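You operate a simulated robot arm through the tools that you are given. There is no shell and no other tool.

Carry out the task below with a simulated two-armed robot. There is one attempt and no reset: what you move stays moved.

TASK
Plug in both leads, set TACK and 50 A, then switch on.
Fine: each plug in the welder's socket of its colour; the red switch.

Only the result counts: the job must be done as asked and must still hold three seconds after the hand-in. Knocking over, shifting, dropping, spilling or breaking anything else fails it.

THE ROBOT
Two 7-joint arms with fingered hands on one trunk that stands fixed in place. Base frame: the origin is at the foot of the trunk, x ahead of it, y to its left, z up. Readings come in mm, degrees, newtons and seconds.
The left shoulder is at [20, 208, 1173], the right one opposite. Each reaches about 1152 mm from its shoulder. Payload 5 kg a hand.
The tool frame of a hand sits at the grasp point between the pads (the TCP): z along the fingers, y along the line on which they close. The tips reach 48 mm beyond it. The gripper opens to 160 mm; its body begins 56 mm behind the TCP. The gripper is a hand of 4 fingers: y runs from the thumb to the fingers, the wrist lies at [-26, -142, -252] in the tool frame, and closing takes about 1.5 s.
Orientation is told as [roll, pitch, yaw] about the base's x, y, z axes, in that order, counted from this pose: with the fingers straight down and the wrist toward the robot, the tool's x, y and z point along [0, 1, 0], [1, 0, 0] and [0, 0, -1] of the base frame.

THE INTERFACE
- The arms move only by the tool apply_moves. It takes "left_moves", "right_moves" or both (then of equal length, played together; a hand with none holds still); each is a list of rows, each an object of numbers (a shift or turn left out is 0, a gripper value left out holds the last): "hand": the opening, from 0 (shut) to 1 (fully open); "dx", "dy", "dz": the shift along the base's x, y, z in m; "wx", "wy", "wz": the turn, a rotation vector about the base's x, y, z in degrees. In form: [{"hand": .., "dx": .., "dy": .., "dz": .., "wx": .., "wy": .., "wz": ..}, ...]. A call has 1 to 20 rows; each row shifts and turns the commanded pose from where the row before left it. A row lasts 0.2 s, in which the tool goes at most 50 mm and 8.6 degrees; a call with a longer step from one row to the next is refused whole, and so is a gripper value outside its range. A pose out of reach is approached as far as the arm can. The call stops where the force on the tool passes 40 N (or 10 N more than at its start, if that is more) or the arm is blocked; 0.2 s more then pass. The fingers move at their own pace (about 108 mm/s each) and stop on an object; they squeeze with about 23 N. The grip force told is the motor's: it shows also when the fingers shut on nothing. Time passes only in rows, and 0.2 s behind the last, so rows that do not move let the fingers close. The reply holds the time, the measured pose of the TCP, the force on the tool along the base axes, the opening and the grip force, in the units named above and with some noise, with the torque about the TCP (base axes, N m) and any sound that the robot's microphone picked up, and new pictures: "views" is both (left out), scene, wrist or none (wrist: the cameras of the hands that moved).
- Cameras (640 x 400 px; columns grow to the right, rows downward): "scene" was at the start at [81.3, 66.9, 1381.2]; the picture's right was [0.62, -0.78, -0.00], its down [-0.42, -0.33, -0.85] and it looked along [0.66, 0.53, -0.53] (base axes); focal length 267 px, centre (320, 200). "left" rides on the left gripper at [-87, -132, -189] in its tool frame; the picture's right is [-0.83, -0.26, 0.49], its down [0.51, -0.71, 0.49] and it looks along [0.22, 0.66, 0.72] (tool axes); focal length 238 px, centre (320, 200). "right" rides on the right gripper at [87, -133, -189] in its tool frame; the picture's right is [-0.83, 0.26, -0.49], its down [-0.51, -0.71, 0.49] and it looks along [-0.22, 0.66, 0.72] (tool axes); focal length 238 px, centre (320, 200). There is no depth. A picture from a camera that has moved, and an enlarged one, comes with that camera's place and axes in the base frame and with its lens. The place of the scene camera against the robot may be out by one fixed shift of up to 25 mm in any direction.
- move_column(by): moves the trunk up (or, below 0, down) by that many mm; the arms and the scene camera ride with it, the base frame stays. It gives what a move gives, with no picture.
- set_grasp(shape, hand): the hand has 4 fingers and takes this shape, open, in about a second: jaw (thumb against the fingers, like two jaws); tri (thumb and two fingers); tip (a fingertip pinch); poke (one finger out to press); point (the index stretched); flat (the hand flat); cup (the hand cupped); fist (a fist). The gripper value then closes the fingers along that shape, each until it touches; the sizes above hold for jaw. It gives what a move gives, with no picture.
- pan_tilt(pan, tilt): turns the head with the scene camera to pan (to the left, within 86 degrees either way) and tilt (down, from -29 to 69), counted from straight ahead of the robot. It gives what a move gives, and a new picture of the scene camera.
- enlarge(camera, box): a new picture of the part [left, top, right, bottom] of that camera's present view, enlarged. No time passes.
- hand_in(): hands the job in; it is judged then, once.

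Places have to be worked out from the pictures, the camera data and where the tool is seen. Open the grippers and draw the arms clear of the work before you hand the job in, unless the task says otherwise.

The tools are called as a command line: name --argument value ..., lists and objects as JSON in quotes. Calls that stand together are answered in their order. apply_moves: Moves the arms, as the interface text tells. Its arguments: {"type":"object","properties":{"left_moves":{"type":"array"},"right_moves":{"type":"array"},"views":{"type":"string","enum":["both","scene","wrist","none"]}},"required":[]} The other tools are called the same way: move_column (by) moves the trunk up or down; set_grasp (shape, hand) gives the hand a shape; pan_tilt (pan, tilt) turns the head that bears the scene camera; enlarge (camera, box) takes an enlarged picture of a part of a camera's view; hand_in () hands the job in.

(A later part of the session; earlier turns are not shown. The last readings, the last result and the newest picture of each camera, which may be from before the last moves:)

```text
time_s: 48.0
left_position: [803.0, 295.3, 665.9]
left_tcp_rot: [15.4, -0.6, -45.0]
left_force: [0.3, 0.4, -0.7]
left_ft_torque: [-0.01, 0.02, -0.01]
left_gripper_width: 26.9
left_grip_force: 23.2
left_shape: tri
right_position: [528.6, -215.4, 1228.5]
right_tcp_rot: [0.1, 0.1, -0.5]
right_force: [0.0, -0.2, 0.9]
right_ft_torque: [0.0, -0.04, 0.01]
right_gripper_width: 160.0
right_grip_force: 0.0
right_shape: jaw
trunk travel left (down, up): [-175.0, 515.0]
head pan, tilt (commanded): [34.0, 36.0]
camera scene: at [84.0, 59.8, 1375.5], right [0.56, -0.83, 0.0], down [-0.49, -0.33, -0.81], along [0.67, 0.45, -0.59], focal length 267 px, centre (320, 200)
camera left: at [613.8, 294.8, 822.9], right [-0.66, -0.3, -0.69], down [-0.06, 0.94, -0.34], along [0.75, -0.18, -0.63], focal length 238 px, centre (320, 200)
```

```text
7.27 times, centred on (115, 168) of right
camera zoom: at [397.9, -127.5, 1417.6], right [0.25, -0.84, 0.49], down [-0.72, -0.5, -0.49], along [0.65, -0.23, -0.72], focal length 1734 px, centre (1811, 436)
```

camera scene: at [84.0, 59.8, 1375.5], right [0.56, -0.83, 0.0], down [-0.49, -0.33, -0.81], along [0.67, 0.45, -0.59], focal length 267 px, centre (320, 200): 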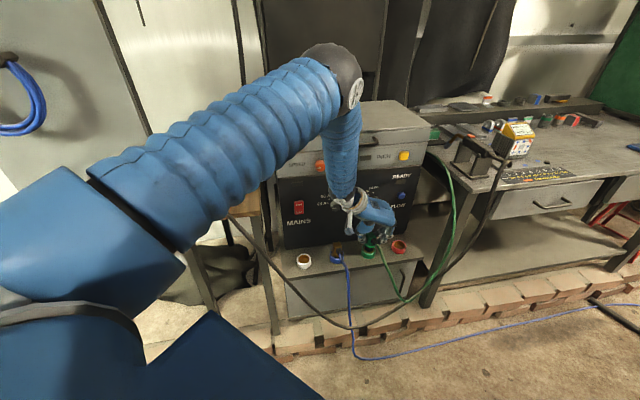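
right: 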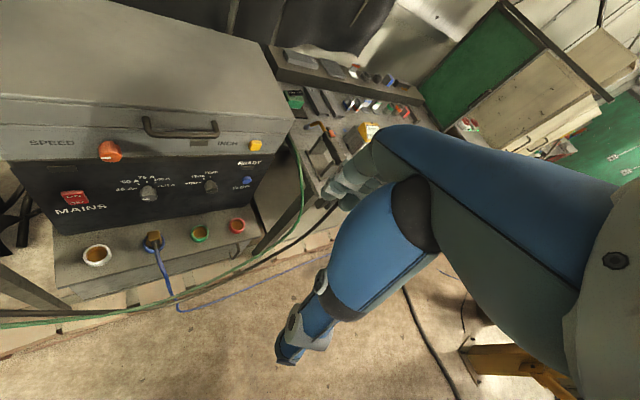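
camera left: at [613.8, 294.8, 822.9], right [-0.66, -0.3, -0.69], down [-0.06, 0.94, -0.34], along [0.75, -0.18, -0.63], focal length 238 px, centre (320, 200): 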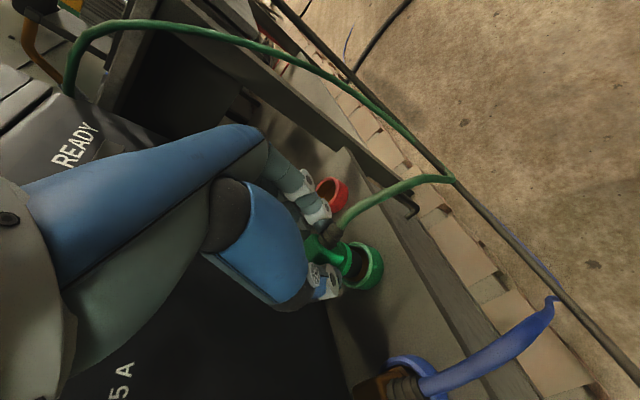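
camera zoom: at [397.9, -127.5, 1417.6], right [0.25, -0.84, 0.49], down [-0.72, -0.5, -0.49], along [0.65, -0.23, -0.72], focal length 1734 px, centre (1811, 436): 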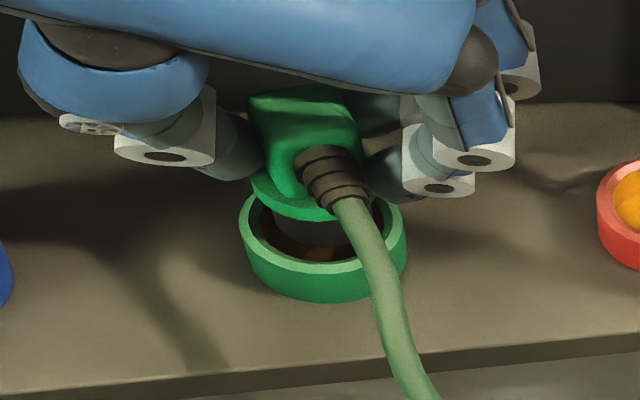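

Pin is at rim level and within about 1.5 mm of centre in all views. I make the small correction and lower 14 mm into the ring, watching the force.

apply_moves --left_moves '[{"dx": -0.0013, "dy": 0.0003, "dz": -0.003}, {"dz": -0.004}, {"dz": -0.004}, {"dz": -0.003}, {}]' --views "wrist"

enlarge --camera "left" --box '[320, 230, 400, 300]'

enlarge --camera "scene" --box '[350, 225, 390, 258]'

enlarge --camera "right" --box '[85, 140, 145, 195]'

```text
time_s: 48.9
left_position: [805.6, 293.5, 662.2]
left_tcp_rot: [15.6, -1.0, -45.0]
left_force: [-12.8, 0.2, 28.9]
left_ft_torque: [0.42, 0.65, 0.19]
left_gripper_width: 29.9
left_grip_force: 22.8
left_shape: tri
right_position: [526.2, -215.9, 1229.8]
right_tcp_rot: [0.0, 0.0, -0.6]
right_force: [1.3, 0.3, -0.1]
right_ft_torque: [-0.04, 0.06, 0.0]
right_gripper_width: 159.8
right_grip_force: 0.1
right_shape: jaw
trunk travel left (down, up): [-175.0, 515.0]
head pan, tilt (commanded): [34.0, 36.0]
stopped in row 4 (left hand): the force on the tool passed its limit at 43 N (the readings are from after the stop); the commanded pose is now the measured one
camera left: at [614.7, 295.2, 817.6], right [-0.65, -0.3, -0.7], down [-0.06, 0.94, -0.35], along [0.76, -0.19, -0.62], focal length 238 px, centre (320, 200)
```

left: 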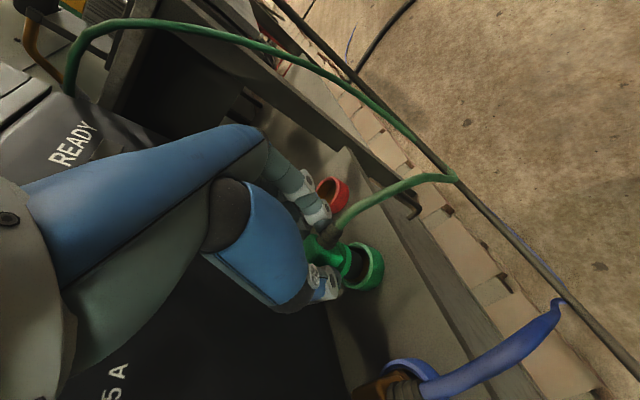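

```text
5.71 times, centred on (360, 265) of left
camera zoom: at [614.7, 295.2, 817.6], right [-0.65, -0.3, -0.7], down [-0.06, 0.94, -0.35], along [0.76, -0.19, -0.62], focal length 1362 px, centre (91, -171)
```

zoom: 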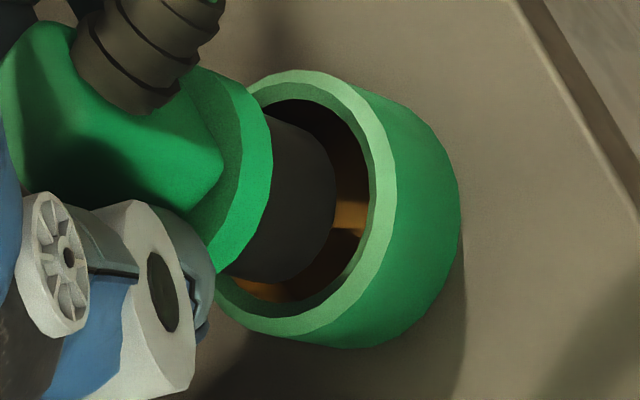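

```text
12.12 times, centred on (370, 242) of scene
camera zoom: at [82.0, 59.5, 1375.8], right [0.56, -0.83, 0.0], down [-0.49, -0.33, -0.81], along [0.67, 0.45, -0.59], focal length 3232 px, centre (-286, -303)
```

zoom: 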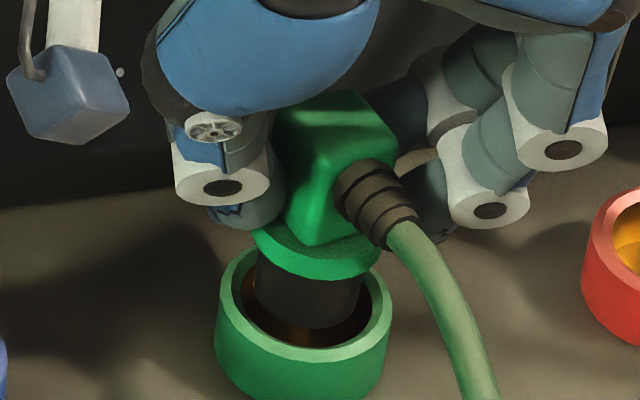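

```text
7.27 times, centred on (115, 168) of right
camera zoom: at [396.0, -127.5, 1418.1], right [0.25, -0.84, 0.49], down [-0.71, -0.5, -0.49], along [0.65, -0.22, -0.72], focal length 1734 px, centre (1811, 436)
```

zoom: 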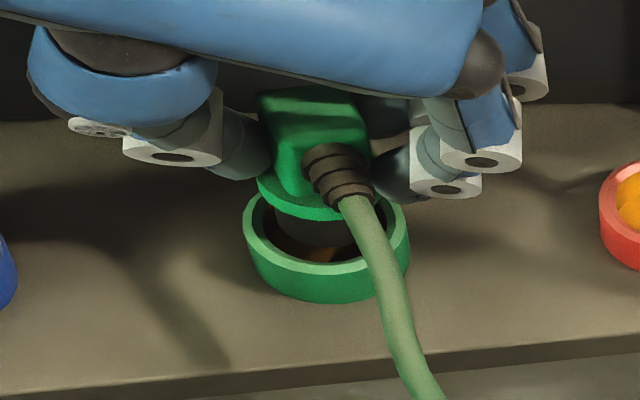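

Contact came at about pin-bottom height, with the push on the panel side of the pin. I back up a few millimetres and study the ring's interior on the empty red socket.

apply_moves --left_moves '[{"dz": 0.006}, {"dx": -0.002, "dy": 0.001, "dz": 0.004}, {}]' --views "wrist"

enlarge --camera "left" --box '[300, 165, 360, 215]'

enlarge --camera "scene" --box '[385, 230, 415, 255]'

enlarge --camera "right" --box '[140, 150, 185, 185]'

enlarge --camera "left" --box '[320, 230, 400, 300]'

enlarge --camera "scene" --box '[350, 225, 390, 258]'

enlarge --camera "right" --box '[85, 140, 145, 195]'

```text
time_s: 49.7
left_position: [802.4, 295.9, 667.7]
left_tcp_rot: [15.5, -0.7, -45.1]
left_force: [-0.2, 0.5, -1.6]
left_ft_torque: [-0.02, 0.02, 0.02]
left_gripper_width: 27.5
left_grip_force: 22.9
left_shape: tri
right_position: [528.3, -215.1, 1228.1]
right_tcp_rot: [0.1, 0.2, -0.8]
right_force: [0.1, 1.2, 0.4]
right_ft_torque: [0.02, 0.03, -0.01]
right_gripper_width: 159.7
right_grip_force: 0.1
right_shape: jaw
trunk travel left (down, up): [-175.0, 515.0]
head pan, tilt (commanded): [34.0, 36.0]
camera left: at [612.8, 295.8, 824.5], right [-0.65, -0.3, -0.7], down [-0.06, 0.94, -0.35], along [0.75, -0.18, -0.63], focal length 238 px, centre (320, 200)
```

left: 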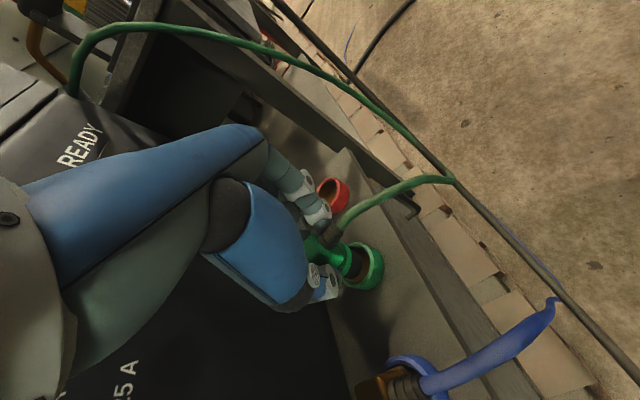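

```text
8.00 times, centred on (330, 190) of left
camera zoom: at [612.8, 295.8, 824.5], right [-0.65, -0.3, -0.7], down [-0.06, 0.94, -0.35], along [0.75, -0.18, -0.63], focal length 1907 px, centre (240, 280)
```

zoom: 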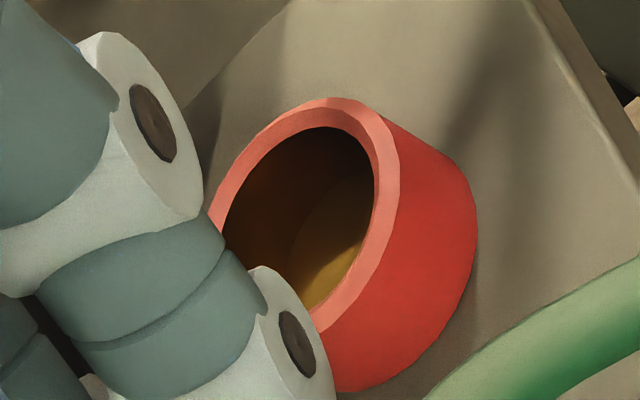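

```text
16.00 times, centred on (400, 242) of scene
camera zoom: at [84.6, 60.0, 1375.4], right [0.56, -0.83, 0.0], down [-0.49, -0.33, -0.81], along [0.67, 0.45, -0.59], focal length 4266 px, centre (-960, -480)
```

zoom: 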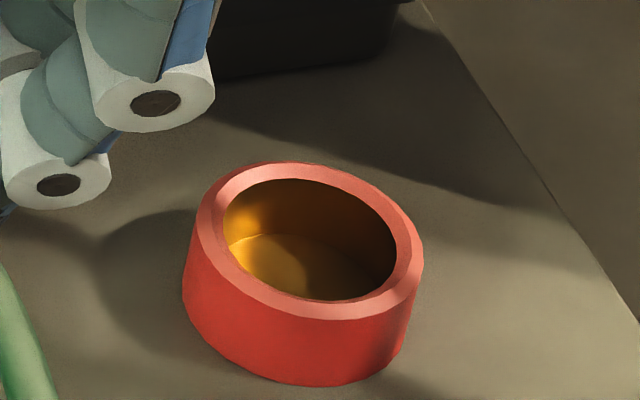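

```text
11.43 times, centred on (162, 168) of right
camera zoom: at [398.6, -127.3, 1417.3], right [0.25, -0.84, 0.49], down [-0.72, -0.5, -0.49], along [0.65, -0.23, -0.72], focal length 2724 px, centre (2120, 571)
```

zoom: 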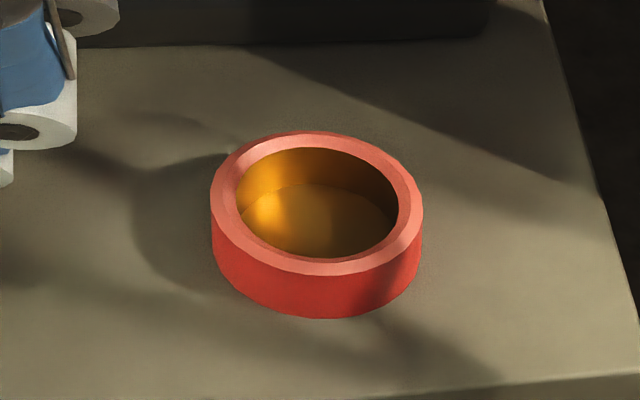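

```text
5.71 times, centred on (360, 265) of left
camera zoom: at [612.8, 295.8, 824.5], right [-0.65, -0.3, -0.7], down [-0.06, 0.94, -0.35], along [0.75, -0.18, -0.63], focal length 1362 px, centre (91, -171)
```

zoom: 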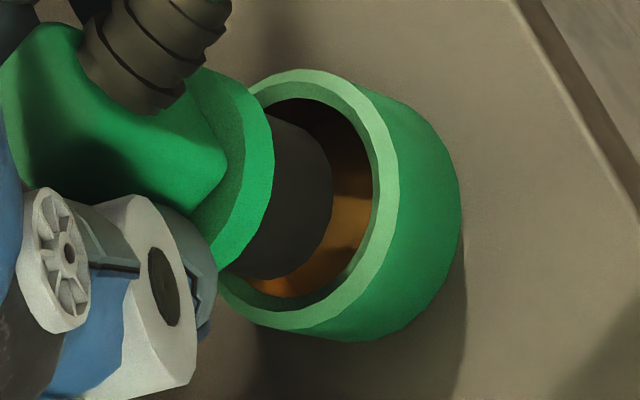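

```text
12.12 times, centred on (370, 242) of scene
camera zoom: at [84.6, 60.0, 1375.4], right [0.56, -0.83, 0.0], down [-0.49, -0.33, -0.81], along [0.67, 0.45, -0.59], focal length 3232 px, centre (-286, -303)
```

zoom: 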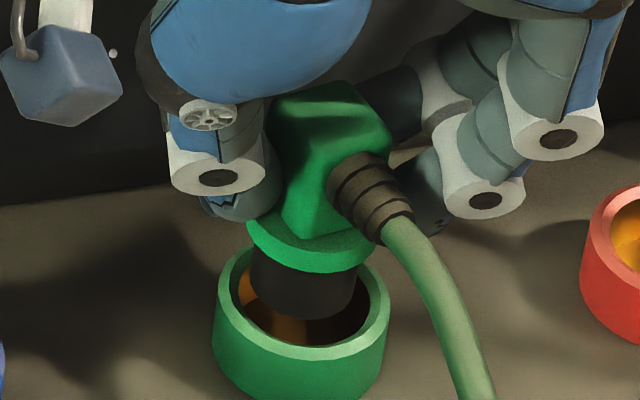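

```text
7.27 times, centred on (115, 168) of right
camera zoom: at [398.6, -127.3, 1417.3], right [0.25, -0.84, 0.49], down [-0.72, -0.5, -0.49], along [0.65, -0.23, -0.72], focal length 1734 px, centre (1811, 436)
```

zoom: 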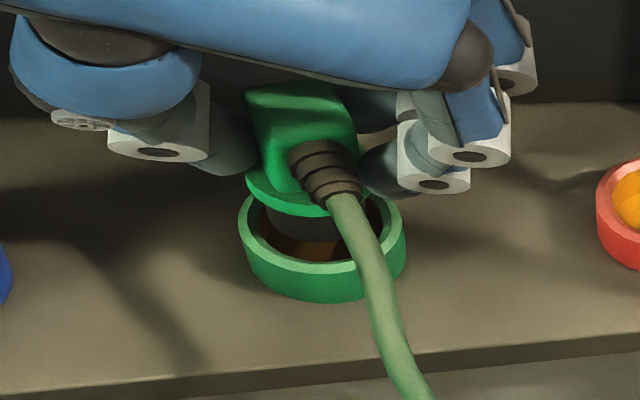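

The socket is a plain cup about 20 mm deep, and the contact was at rim height on the back-right side: the hand had drifted about 3 mm right. It now measures centred, so I shift 1.5 mm towards me and ease down in 2 mm steps.

apply_moves --left_moves '[{"dx": -0.0011, "dy": -0.0011}, {"dz": -0.002}, {"dz": -0.002}, {"dz": -0.002}, {}]' --views "none"

```text
time_s: 50.9
left_position: [801.1, 294.1, 661.5]
left_tcp_rot: [15.5, -0.8, -45.2]
left_force: [-0.1, -0.5, -1.5]
left_ft_torque: [-0.01, -0.01, 0.0]
left_gripper_width: 27.5
left_grip_force: 23.0
left_shape: tri
right_position: [529.4, -215.8, 1227.2]
right_tcp_rot: [0.0, 0.1, -0.7]
right_force: [0.7, 0.5, 0.0]
right_ft_torque: [0.0, -0.01, 0.01]
right_gripper_width: 159.7
right_grip_force: 0.1
right_shape: jaw
trunk travel left (down, up): [-175.0, 515.0]
head pan, tilt (commanded): [34.0, 36.0]
```

No contact at z 661.5, below where it had jammed before. I continue down in 2 mm steps.

apply_moves --left_moves '[{"dz": -0.002}, {"dz": -0.002}, {"dz": -0.002}, {}]' --views "wrist"

enlarge --camera "left" --box '[320, 230, 400, 300]'

enlarge --camera "scene" --box '[350, 225, 390, 258]'

enlarge --camera "right" --box '[85, 140, 145, 195]'

```text
time_s: 51.9
left_position: [803.1, 294.6, 655.4]
left_tcp_rot: [15.5, -0.9, -45.1]
left_force: [0.6, -0.3, -1.9]
left_ft_torque: [-0.03, 0.0, -0.02]
left_gripper_width: 27.7
left_grip_force: 22.3
left_shape: tri
right_position: [529.3, -215.6, 1228.5]
right_tcp_rot: [0.0, 0.1, -0.6]
right_force: [0.0, -0.7, 0.5]
right_ft_torque: [0.02, 0.0, -0.01]
right_gripper_width: 159.8
right_grip_force: 0.1
right_shape: jaw
trunk travel left (down, up): [-175.0, 515.0]
head pan, tilt (commanded): [34.0, 36.0]
camera left: at [611.9, 294.8, 812.0], right [-0.65, -0.3, -0.7], down [-0.06, 0.94, -0.35], along [0.76, -0.19, -0.63], focal length 238 px, centre (320, 200)
```

left: 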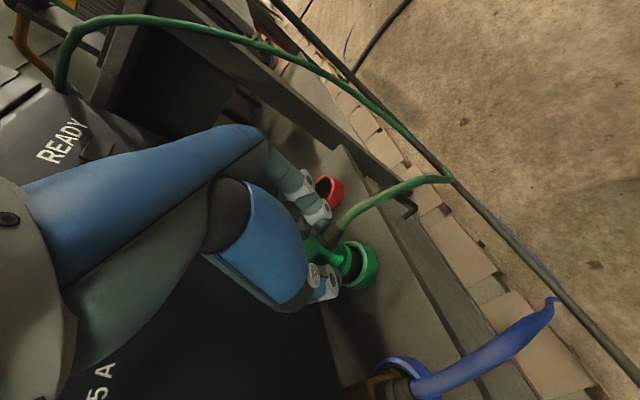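

```text
5.71 times, centred on (360, 265) of left
camera zoom: at [611.9, 294.8, 812.0], right [-0.65, -0.3, -0.7], down [-0.06, 0.94, -0.35], along [0.76, -0.19, -0.63], focal length 1362 px, centre (91, -171)
```

zoom: 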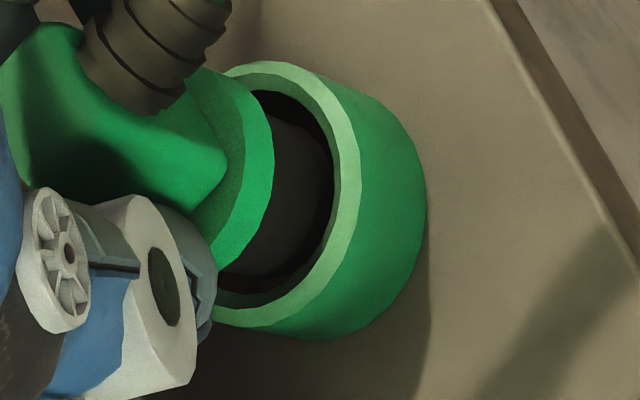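

```text
12.12 times, centred on (370, 242) of scene
camera zoom: at [84.1, 59.9, 1375.5], right [0.56, -0.83, 0.0], down [-0.49, -0.33, -0.81], along [0.67, 0.45, -0.59], focal length 3232 px, centre (-286, -303)
```

zoom: 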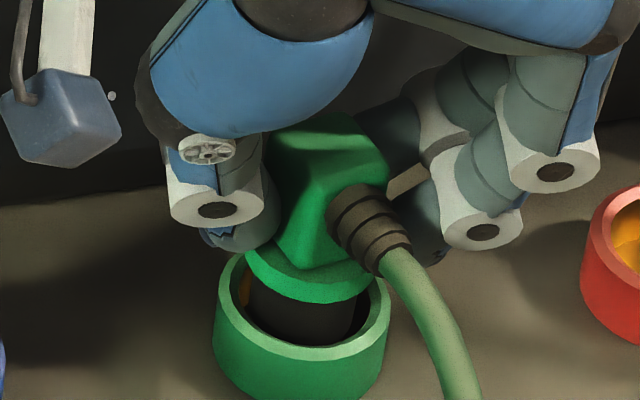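

```text
7.27 times, centred on (115, 168) of right
camera zoom: at [398.1, -127.4, 1417.5], right [0.25, -0.84, 0.49], down [-0.72, -0.5, -0.49], along [0.65, -0.23, -0.72], focal length 1734 px, centre (1811, 436)
```

zoom: 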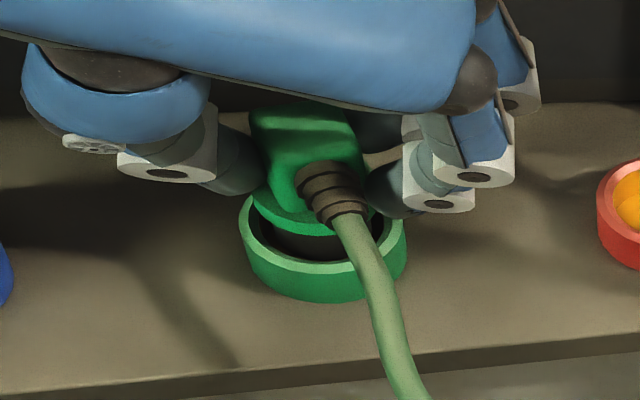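

The pin has entered the cup with no side force. I continue down in 3 mm steps towards the cup floor.

apply_moves --left_moves '[{"dx": -0.0005, "dy": 0.0, "dz": -0.003}, {"dz": -0.003}, {"dz": -0.003}, {"dz": -0.002}, {}]' --views "none"

```text
time_s: 53.1
left_position: [801.4, 293.9, 644.1]
left_tcp_rot: [15.5, -0.8, -45.0]
left_force: [0.2, -0.3, -1.3]
left_ft_torque: [0.0, 0.0, 0.02]
left_gripper_width: 27.9
left_grip_force: 22.9
left_shape: tri
right_position: [527.8, -215.1, 1227.0]
right_tcp_rot: [0.0, 0.0, -0.6]
right_force: [-0.1, -0.7, 0.0]
right_ft_torque: [-0.01, 0.0, -0.01]
right_gripper_width: 160.0
right_grip_force: 0.1
right_shape: jaw
trunk travel left (down, up): [-175.0, 515.0]
head pan, tilt (commanded): [34.0, 36.0]
```

The force is still only the plug's weight at z 644. I go on down gently.

apply_moves --left_moves '[{"dz": -0.002}, {"dz": -0.002}, {"dz": -0.002}, {}]' --views "wrist"

enlarge --camera "left" --box '[320, 230, 400, 300]'

enlarge --camera "scene" --box '[350, 225, 390, 258]'

enlarge --camera "right" --box '[85, 140, 145, 195]'

```text
time_s: 54.1
left_position: [801.4, 295.0, 642.0]
left_tcp_rot: [15.8, -0.9, -45.0]
left_force: [-3.6, 3.3, 22.5]
left_ft_torque: [0.27, -0.01, 0.08]
left_gripper_width: 28.4
left_grip_force: 23.3
left_shape: tri
right_position: [527.3, -215.4, 1228.8]
right_tcp_rot: [0.1, 0.0, -0.5]
right_force: [-0.1, -0.3, -1.0]
right_ft_torque: [0.03, 0.02, 0.02]
right_gripper_width: 159.9
right_grip_force: 0.1
right_shape: jaw
trunk travel left (down, up): [-175.0, 515.0]
head pan, tilt (commanded): [34.0, 36.0]
camera left: at [610.8, 294.5, 797.5], right [-0.65, -0.3, -0.7], down [-0.06, 0.94, -0.35], along [0.76, -0.18, -0.63], focal length 238 px, centre (320, 200)
```

left: 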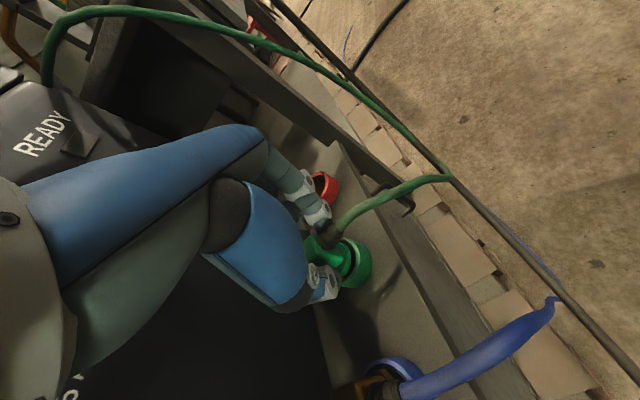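

```text
5.71 times, centred on (360, 265) of left
camera zoom: at [610.8, 294.5, 797.5], right [-0.65, -0.3, -0.7], down [-0.06, 0.94, -0.35], along [0.76, -0.18, -0.63], focal length 1362 px, centre (91, -171)
```

zoom: 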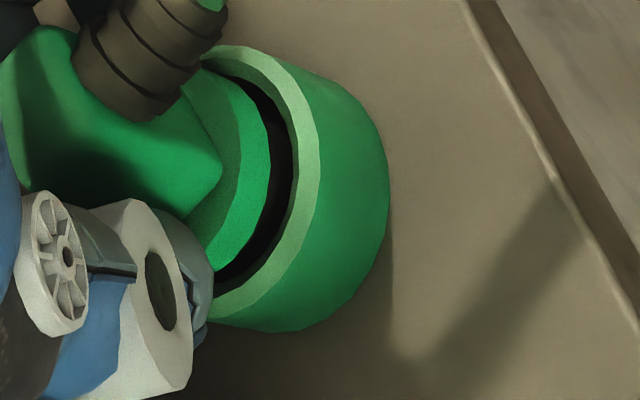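

```text
12.12 times, centred on (370, 242) of scene
camera zoom: at [82.2, 59.5, 1375.8], right [0.56, -0.83, 0.0], down [-0.49, -0.33, -0.81], along [0.67, 0.45, -0.59], focal length 3232 px, centre (-286, -303)
```

zoom: 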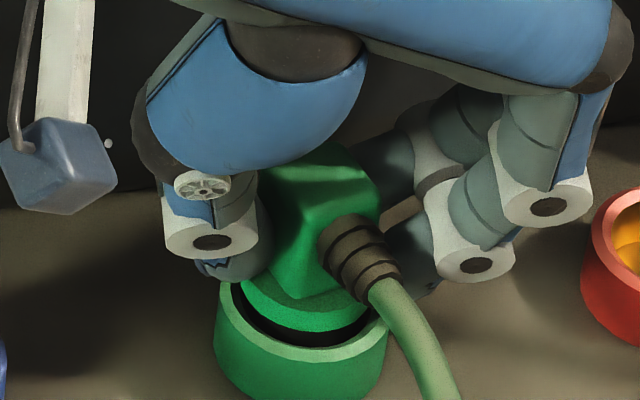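

```text
7.27 times, centred on (115, 168) of right
camera zoom: at [396.2, -127.7, 1418.2], right [0.25, -0.84, 0.49], down [-0.71, -0.5, -0.49], along [0.65, -0.23, -0.72], focal length 1734 px, centre (1811, 436)
```

zoom: 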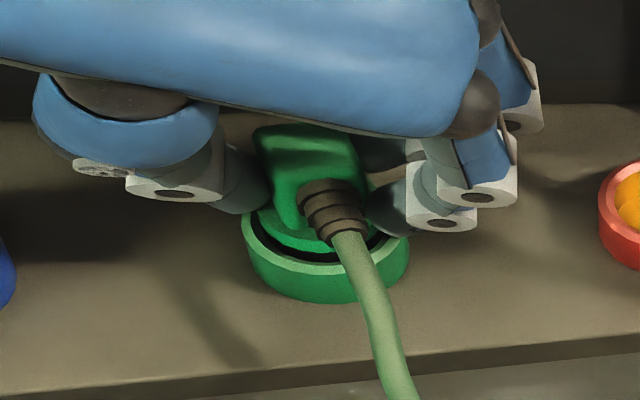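

There is a firm 22 N upward push at z 642, about 18 mm below the rim, so the pin should be on the cup floor. I let the fingers open, leaving the plug in place, and look.

apply_moves --left_moves '[{"dz": 0.001, "hand": 0.3}, {}, {}, {}]' --views "wrist"

enlarge --camera "left" --box '[320, 230, 400, 300]'

enlarge --camera "scene" --box '[350, 225, 390, 258]'

enlarge --camera "right" --box '[85, 140, 145, 195]'

```text
time_s: 55.1
left_position: [801.4, 292.7, 640.0]
left_tcp_rot: [15.5, -0.8, -45.1]
left_force: [-0.6, 0.8, -0.4]
left_ft_torque: [-0.01, 0.04, 0.01]
left_gripper_width: 47.6
left_grip_force: 0.0
left_shape: tri
right_position: [528.2, -216.1, 1228.2]
right_tcp_rot: [0.0, 0.0, -0.6]
right_force: [0.1, -0.5, 0.4]
right_ft_torque: [0.0, 0.01, 0.0]
right_gripper_width: 159.8
right_grip_force: 0.0
right_shape: jaw
trunk travel left (down, up): [-175.0, 515.0]
head pan, tilt (commanded): [34.0, 36.0]
camera left: at [610.7, 294.3, 795.7], right [-0.65, -0.3, -0.7], down [-0.06, 0.94, -0.35], along [0.76, -0.19, -0.63], focal length 238 px, centre (320, 200)
```

left: 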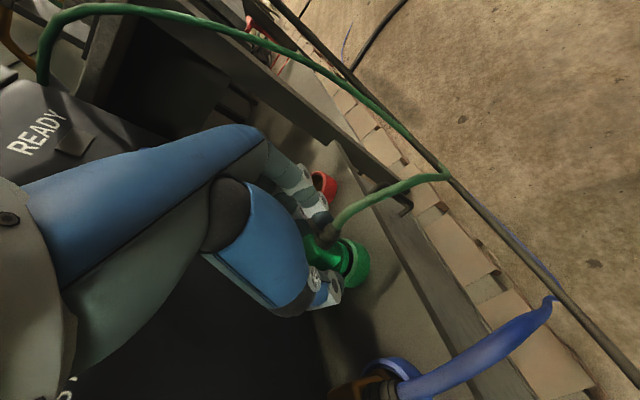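

```text
5.71 times, centred on (360, 265) of left
camera zoom: at [610.7, 294.3, 795.7], right [-0.65, -0.3, -0.7], down [-0.06, 0.94, -0.35], along [0.76, -0.19, -0.63], focal length 1362 px, centre (91, -171)
```

zoom: 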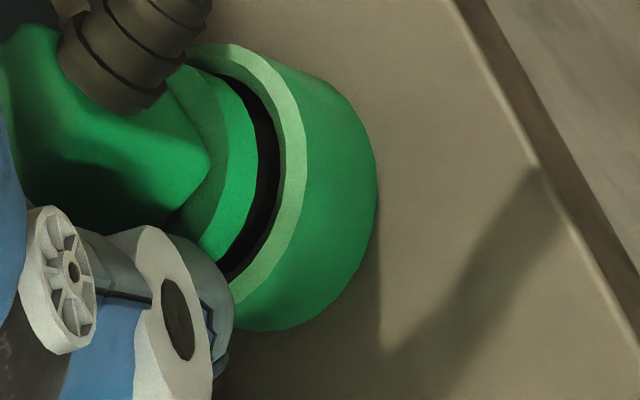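

```text
12.12 times, centred on (370, 242) of scene
camera zoom: at [83.9, 59.8, 1375.5], right [0.56, -0.83, 0.0], down [-0.49, -0.33, -0.81], along [0.67, 0.45, -0.59], focal length 3232 px, centre (-286, -303)
```

zoom: 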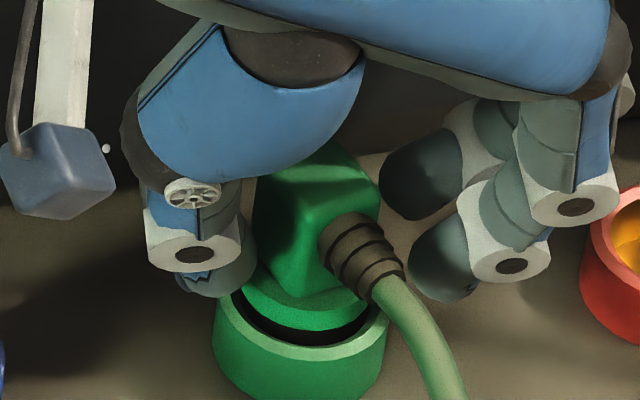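

```text
7.27 times, centred on (115, 168) of right
camera zoom: at [397.9, -127.5, 1417.6], right [0.25, -0.84, 0.49], down [-0.72, -0.5, -0.49], along [0.65, -0.23, -0.72], focal length 1734 px, centre (1811, 436)
```

zoom: 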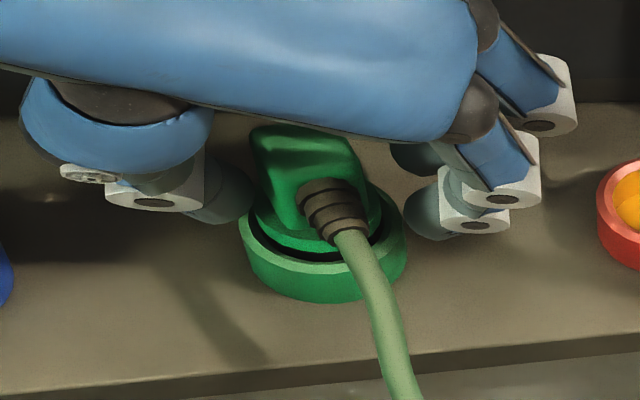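

The plug stands upright in the green cup. I lift the open hand straight up and draw it back for a clear look.

apply_moves --left_moves '[{"dz": 0.01}, {"dz": 0.02}, {"dz": 0.025}, {"dx": -0.005, "dy": -0.005, "dz": 0.03}, {"dx": -0.02, "dy": -0.02, "dz": 0.02}, {"dx": -0.025, "dy": -0.02, "dz": 0.02}, {"dx": -0.03, "dy": 0.01, "dz": 0.02}, {"dx": -0.03, "dy": 0.02, "dz": 0.02}, {}]' --views "both"

enlarge --camera "scene" --box '[320, 215, 420, 275]'

enlarge --camera "right" --box '[60, 120, 190, 210]'

enlarge --camera "left" --box '[300, 180, 440, 300]'

```text
time_s: 57.1
left_position: [693.8, 278.2, 804.9]
left_tcp_rot: [15.5, -0.8, -45.1]
left_force: [0.4, -0.7, -0.8]
left_ft_torque: [0.02, 0.05, -0.01]
left_gripper_width: 47.9
left_grip_force: 0.0
left_shape: tri
right_position: [529.1, -215.5, 1226.8]
right_tcp_rot: [0.1, 0.2, -0.7]
right_force: [0.8, -0.2, -0.1]
right_ft_torque: [-0.03, 0.05, 0.01]
right_gripper_width: 159.8
right_grip_force: 0.0
right_shape: jaw
trunk travel left (down, up): [-175.0, 515.0]
head pan, tilt (commanded): [34.0, 36.0]
camera scene: at [84.8, 59.4, 1375.4], right [0.56, -0.83, 0.0], down [-0.49, -0.33, -0.81], along [0.67, 0.45, -0.59], focal length 267 px, centre (320, 200)
camera left: at [503.6, 278.8, 961.6], right [-0.65, -0.3, -0.7], down [-0.06, 0.94, -0.35], along [0.75, -0.19, -0.63], focal length 238 px, centre (320, 200)
```

scene: 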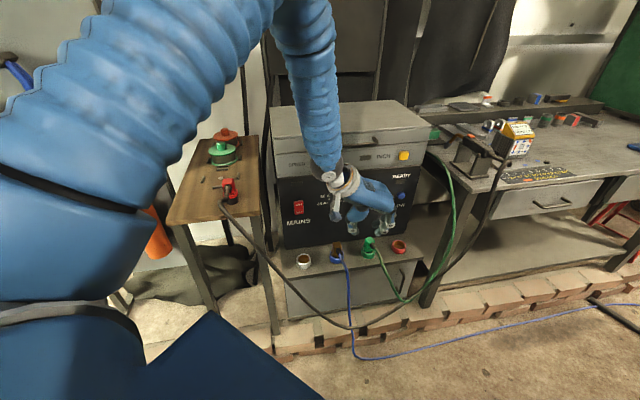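
left: 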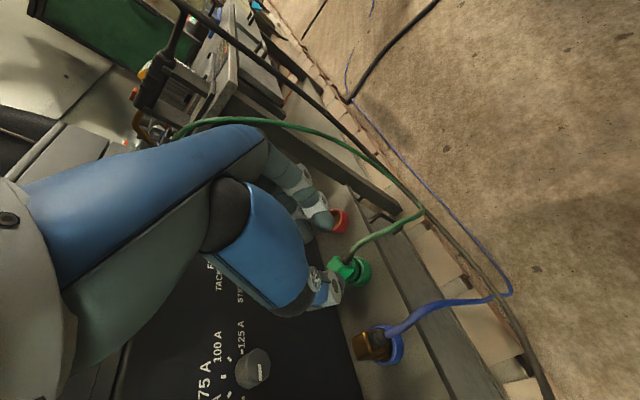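

```text
6.40 times, centred on (370, 245) of scene
camera zoom: at [84.8, 59.4, 1375.4], right [0.56, -0.83, 0.0], down [-0.49, -0.33, -0.81], along [0.67, 0.45, -0.59], focal length 1706 px, centre (0, -88)
```

zoom: 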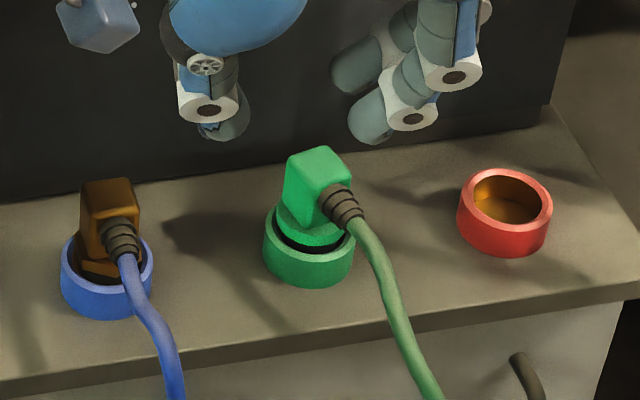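

```text
4.44 times, centred on (125, 165) of right
camera zoom: at [399.0, -128.0, 1417.0], right [0.25, -0.84, 0.49], down [-0.72, -0.5, -0.49], along [0.65, -0.23, -0.72], focal length 1059 px, centre (1187, 356)
```

zoom: 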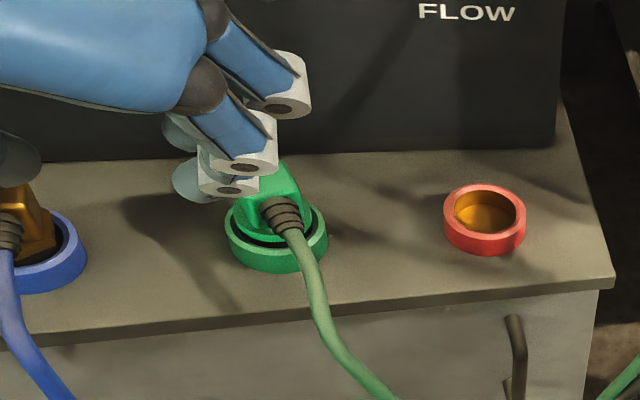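

```text
3.33 times, centred on (370, 240) of left
camera zoom: at [503.6, 278.8, 961.6], right [-0.65, -0.3, -0.7], down [-0.06, 0.94, -0.35], along [0.75, -0.19, -0.63], focal length 794 px, centre (153, 67)
```

zoom: 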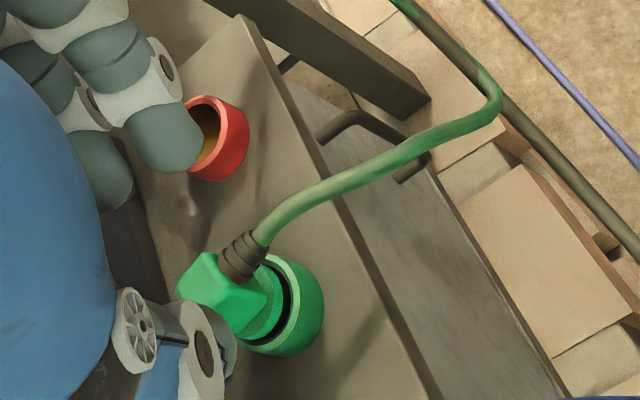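

Green is seated at least as deep as the factory blue one. Now for the red plug: I take the tilted hand back over the table and hover above it at z about 1030.

apply_moves --left_moves '[{"dx": -0.0215, "dy": 0.028, "dz": 0.029}, {"dx": -0.0215, "dy": 0.028, "dz": 0.029}, {"dx": -0.0215, "dy": 0.028, "dz": 0.029}, {"dx": -0.0215, "dy": 0.028, "dz": 0.029}, {"dx": -0.0215, "dy": 0.028, "dz": 0.029}, {"dx": -0.0215, "dy": 0.028, "dz": 0.029}, {"dx": -0.0215, "dy": 0.028, "dz": 0.029}, {"dx": -0.0215, "dy": 0.028, "dz": 0.029}, {"dx": -0.0215, "dy": 0.028, "dz": 0.029}, {"dx": -0.0215, "dy": 0.028, "dz": 0.0}, {"dx": -0.005, "dy": 0.033, "dz": -0.015}, {"dx": -0.004, "dy": 0.032, "dz": -0.02}, {}]' --views "both"

enlarge --camera "left" --box '[260, 180, 420, 320]'

enlarge --camera "scene" --box '[180, 120, 290, 220]'

```text
time_s: 59.9
left_position: [465.7, 626.0, 1034.1]
left_tcp_rot: [15.6, -0.8, -45.2]
left_force: [0.4, -0.6, 0.8]
left_ft_torque: [0.08, -0.02, 0.04]
left_gripper_width: 47.9
left_grip_force: 0.1
left_shape: tri
right_position: [528.2, -216.8, 1228.0]
right_tcp_rot: [0.1, 0.1, -0.6]
right_force: [-0.6, -0.8, -0.2]
right_ft_torque: [0.12, -0.04, 0.02]
right_gripper_width: 159.8
right_grip_force: 0.0
right_shape: jaw
trunk travel left (down, up): [-175.0, 515.0]
head pan, tilt (commanded): [34.0, 36.0]
camera scene: at [83.5, 58.7, 1375.6], right [0.56, -0.83, 0.0], down [-0.49, -0.33, -0.81], along [0.67, 0.45, -0.59], focal length 267 px, centre (320, 200)
camera left: at [276.3, 625.5, 1190.0], right [-0.65, -0.3, -0.7], down [-0.06, 0.94, -0.35], along [0.76, -0.18, -0.63], focal length 238 px, centre (320, 200)
```

scene: 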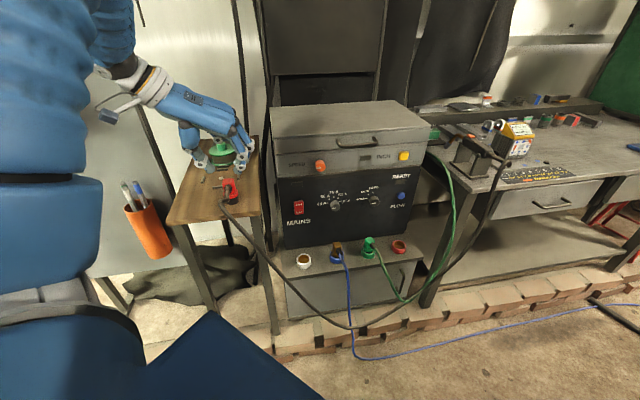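
left: 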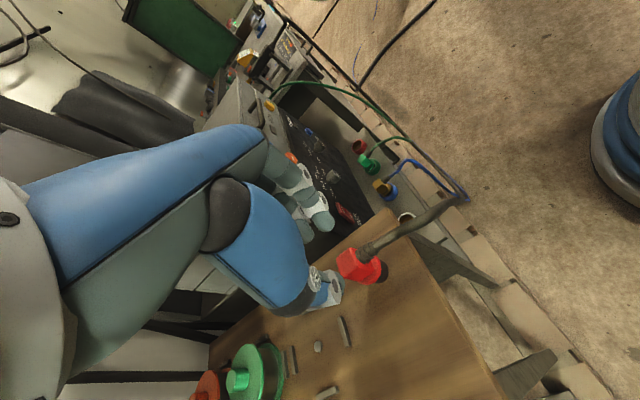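

```text
2.86 times, centred on (340, 250) of left
camera zoom: at [276.3, 625.5, 1190.0], right [-0.65, -0.3, -0.7], down [-0.06, 0.94, -0.35], along [0.76, -0.18, -0.63], focal length 681 px, centre (263, 57)
```

zoom: 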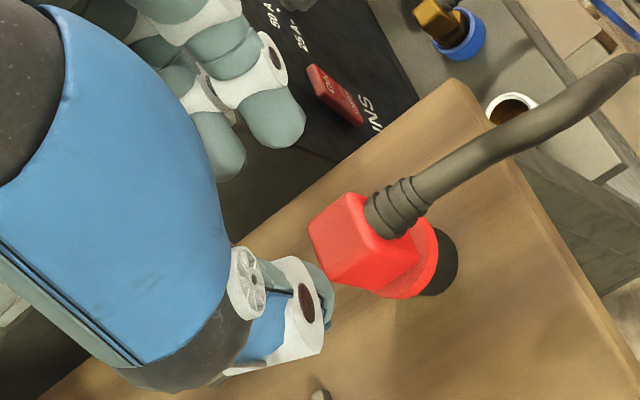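

```text
4.00 times, centred on (235, 170) of scene
camera zoom: at [83.5, 58.7, 1375.6], right [0.56, -0.83, 0.0], down [-0.49, -0.33, -0.81], along [0.67, 0.45, -0.59], focal length 1066 px, centre (660, 320)
```

zoom: 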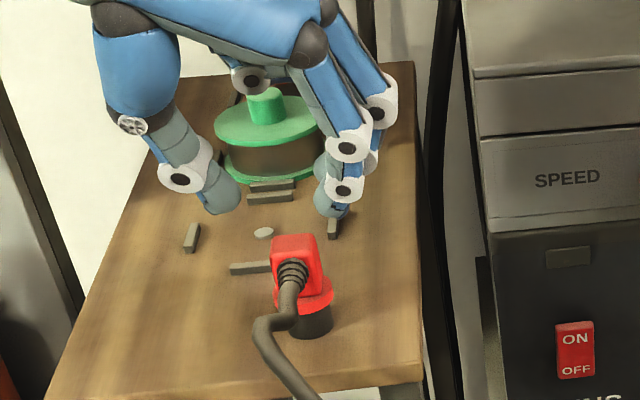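

Comparing this hover with the one over the green plug, I need to shift (+7, -1.5) mm to get the same relation as the good grasp. I shift and lower to z 965, then check the corner position before closing.

apply_moves --left_moves '[{"dx": 0.007, "dy": -0.0015, "dz": -0.02}, {"dz": -0.02}, {"dz": -0.015}, {"dz": -0.0143}, {}]' --views "both"

enlarge --camera "left" --box '[260, 180, 400, 300]'

enlarge --camera "scene" --box '[190, 150, 280, 220]'

```text
time_s: 61.1
left_position: [473.2, 622.7, 961.1]
left_tcp_rot: [15.6, -0.9, -45.0]
left_force: [-0.1, -0.5, 0.7]
left_ft_torque: [0.02, -0.01, -0.02]
left_gripper_width: 48.0
left_grip_force: 0.1
left_shape: tri
right_position: [528.8, -215.9, 1228.3]
right_tcp_rot: [-0.1, 0.1, -0.5]
right_force: [0.1, -0.1, -0.4]
right_ft_torque: [0.0, -0.03, 0.01]
right_gripper_width: 159.9
right_grip_force: 0.2
right_shape: jaw
trunk travel left (down, up): [-175.0, 515.0]
head pan, tilt (commanded): [34.0, 36.0]
camera scene: at [83.7, 59.7, 1375.6], right [0.56, -0.83, 0.0], down [-0.49, -0.33, -0.81], along [0.67, 0.45, -0.59], focal length 267 px, centre (320, 200)
camera left: at [283.0, 623.4, 1117.7], right [-0.65, -0.3, -0.7], down [-0.06, 0.94, -0.35], along [0.76, -0.18, -0.63], focal length 238 px, centre (320, 200)
```

scene: 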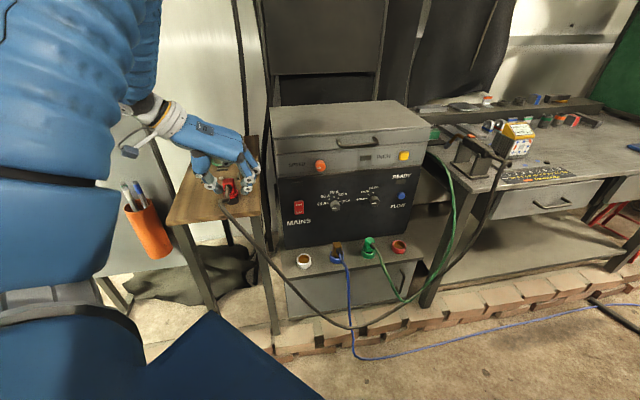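
left: 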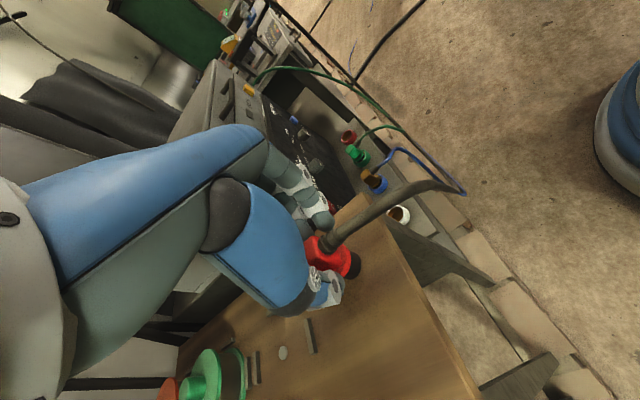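

```text
3.33 times, centred on (330, 240) of left
camera zoom: at [283.0, 623.4, 1117.7], right [-0.65, -0.3, -0.7], down [-0.06, 0.94, -0.35], along [0.76, -0.18, -0.63], focal length 794 px, centre (287, 67)
```

zoom: 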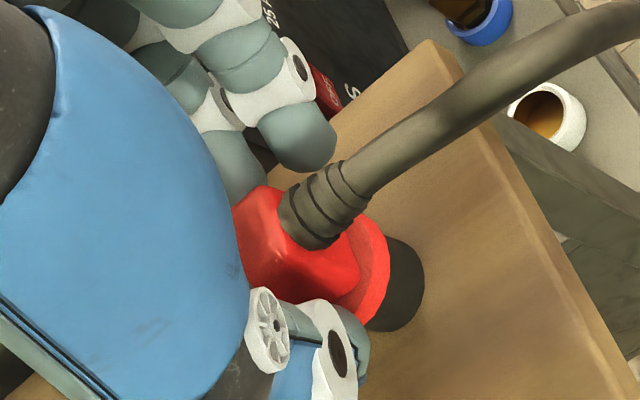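

```text
5.71 times, centred on (235, 185) of scene
camera zoom: at [83.7, 59.7, 1375.6], right [0.56, -0.83, 0.0], down [-0.49, -0.33, -0.81], along [0.67, 0.45, -0.59], focal length 1524 px, centre (806, 286)
```

zoom: 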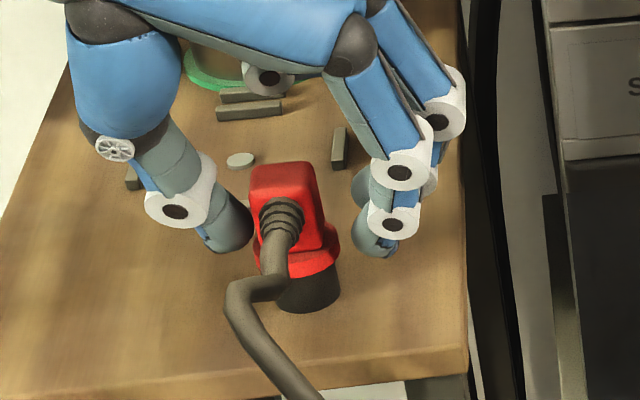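

The thumb is close to the block while the fingers have more room, so I shift 3 mm towards the thumb side, raise 3 mm, and close the grip.

apply_moves --left_moves '[{"dx": 0.0, "dy": 0.0028, "dz": 0.003}, {}, {"hand": 0.0}, {}, {}, {}, {}, {}]' --views "wrist"

enlarge --camera "left" --box '[260, 180, 400, 300]'

enlarge --camera "scene" --box '[190, 150, 280, 220]'

```text
time_s: 62.9
left_position: [473.0, 626.4, 965.5]
left_tcp_rot: [15.5, -0.8, -45.1]
left_force: [0.2, 0.0, 0.0]
left_ft_torque: [-0.01, -0.02, 0.0]
left_gripper_width: 26.0
left_grip_force: 23.3
left_shape: tri
right_position: [528.5, -215.4, 1227.9]
right_tcp_rot: [0.1, 0.1, -0.5]
right_force: [0.3, 0.6, 0.1]
right_ft_torque: [-0.01, -0.03, 0.02]
right_gripper_width: 159.6
right_grip_force: 0.1
right_shape: jaw
trunk travel left (down, up): [-175.0, 515.0]
head pan, tilt (commanded): [34.0, 36.0]
camera left: at [283.2, 626.3, 1120.8], right [-0.65, -0.3, -0.7], down [-0.06, 0.94, -0.35], along [0.76, -0.19, -0.63], focal length 238 px, centre (320, 200)
```

left: 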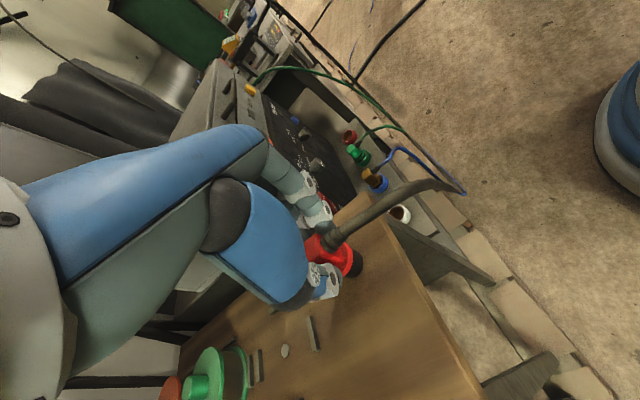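

```text
3.33 times, centred on (330, 240) of left
camera zoom: at [283.2, 626.3, 1120.8], right [-0.65, -0.3, -0.7], down [-0.06, 0.94, -0.35], along [0.76, -0.19, -0.63], focal length 794 px, centre (287, 67)
```

zoom: 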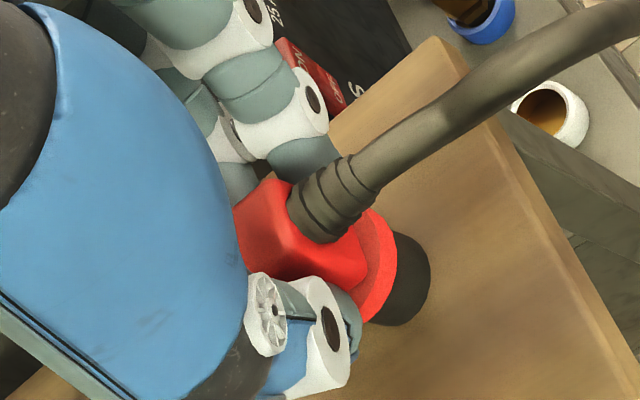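

```text
5.71 times, centred on (235, 185) of scene
camera zoom: at [84.0, 60.1, 1375.5], right [0.56, -0.83, 0.0], down [-0.49, -0.33, -0.81], along [0.67, 0.45, -0.59], focal length 1524 px, centre (806, 286)
```

zoom: 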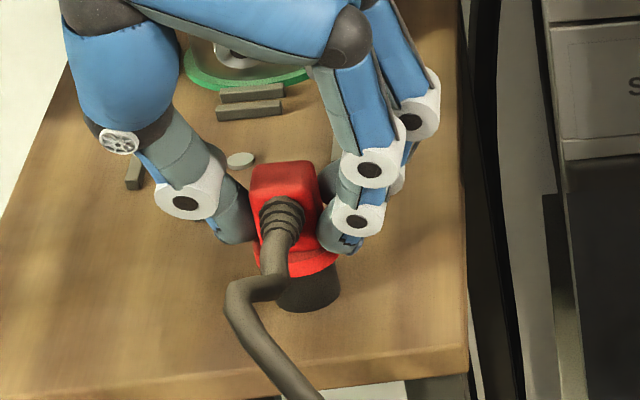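

Both sides of the red block are gripped (width 26 mm). I lift it, draw it out and carry it towards the red socket, in stages.

apply_moves --left_moves '[{"dz": 0.02}, {"dz": 0.035}, {"dz": 0.035, "dx": -0.012, "dy": -0.012}, {"dx": -0.02, "dy": -0.02}, {"dx": 0.02, "dy": -0.03}, {"dx": 0.029, "dy": -0.028}, {"dx": 0.029, "dy": -0.028}, {"dx": 0.029, "dy": -0.028, "dz": -0.015}, {"dx": 0.029, "dy": -0.028, "dz": -0.022}, {"dx": 0.029, "dy": -0.028, "dz": -0.022}, {"dx": 0.029, "dy": -0.028, "dz": -0.022}, {"dx": 0.029, "dy": -0.028, "dz": -0.022}, {}]' --views "both"

enlarge --camera "left" --box '[260, 180, 400, 300]'

```text
time_s: 65.7
left_position: [665.4, 368.9, 951.9]
left_tcp_rot: [15.7, -0.8, -45.0]
left_force: [-1.6, -0.9, 0.0]
left_ft_torque: [0.0, -0.02, 0.0]
left_gripper_width: 25.6
left_grip_force: 23.4
left_shape: tri
right_position: [527.6, -215.0, 1228.1]
right_tcp_rot: [0.0, 0.0, -0.6]
right_force: [-0.4, 0.2, -0.2]
right_ft_torque: [-0.04, -0.06, -0.03]
right_gripper_width: 159.6
right_grip_force: 0.1
right_shape: jaw
trunk travel left (down, up): [-175.0, 515.0]
head pan, tilt (commanded): [34.0, 36.0]
camera scene: at [83.1, 60.4, 1375.6], right [0.56, -0.83, 0.0], down [-0.49, -0.33, -0.81], along [0.67, 0.45, -0.59], focal length 267 px, centre (320, 200)
camera left: at [474.6, 369.1, 1109.1], right [-0.65, -0.3, -0.7], down [-0.06, 0.94, -0.35], along [0.76, -0.19, -0.63], focal length 238 px, centre (320, 200)
```

scene: 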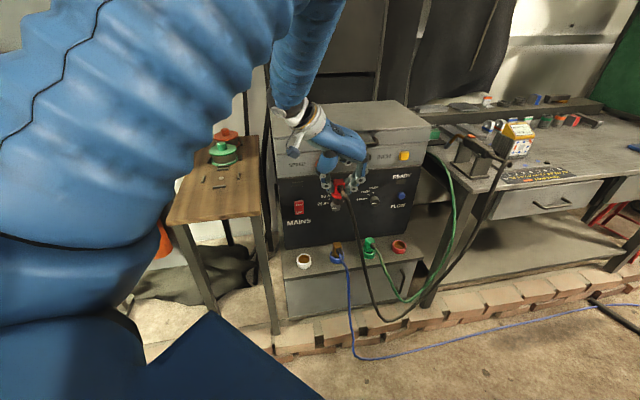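
left: 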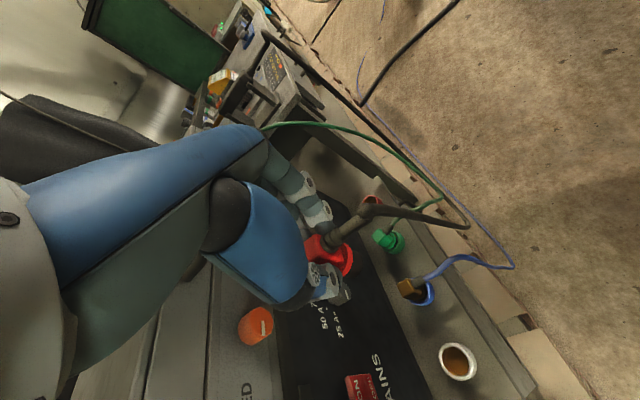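

```text
3.33 times, centred on (330, 240) of left
camera zoom: at [474.6, 369.1, 1109.1], right [-0.65, -0.3, -0.7], down [-0.06, 0.94, -0.35], along [0.76, -0.19, -0.63], focal length 794 px, centre (287, 67)
```

zoom: 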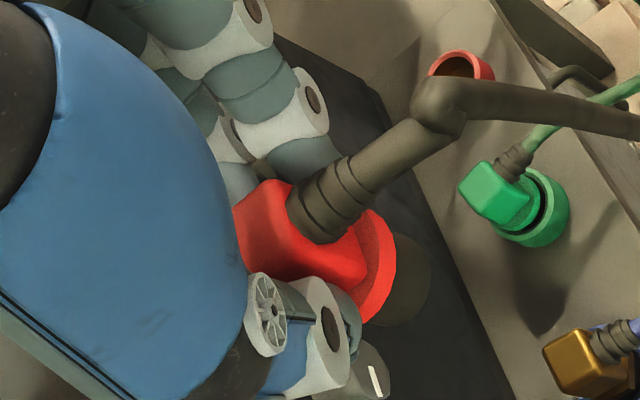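

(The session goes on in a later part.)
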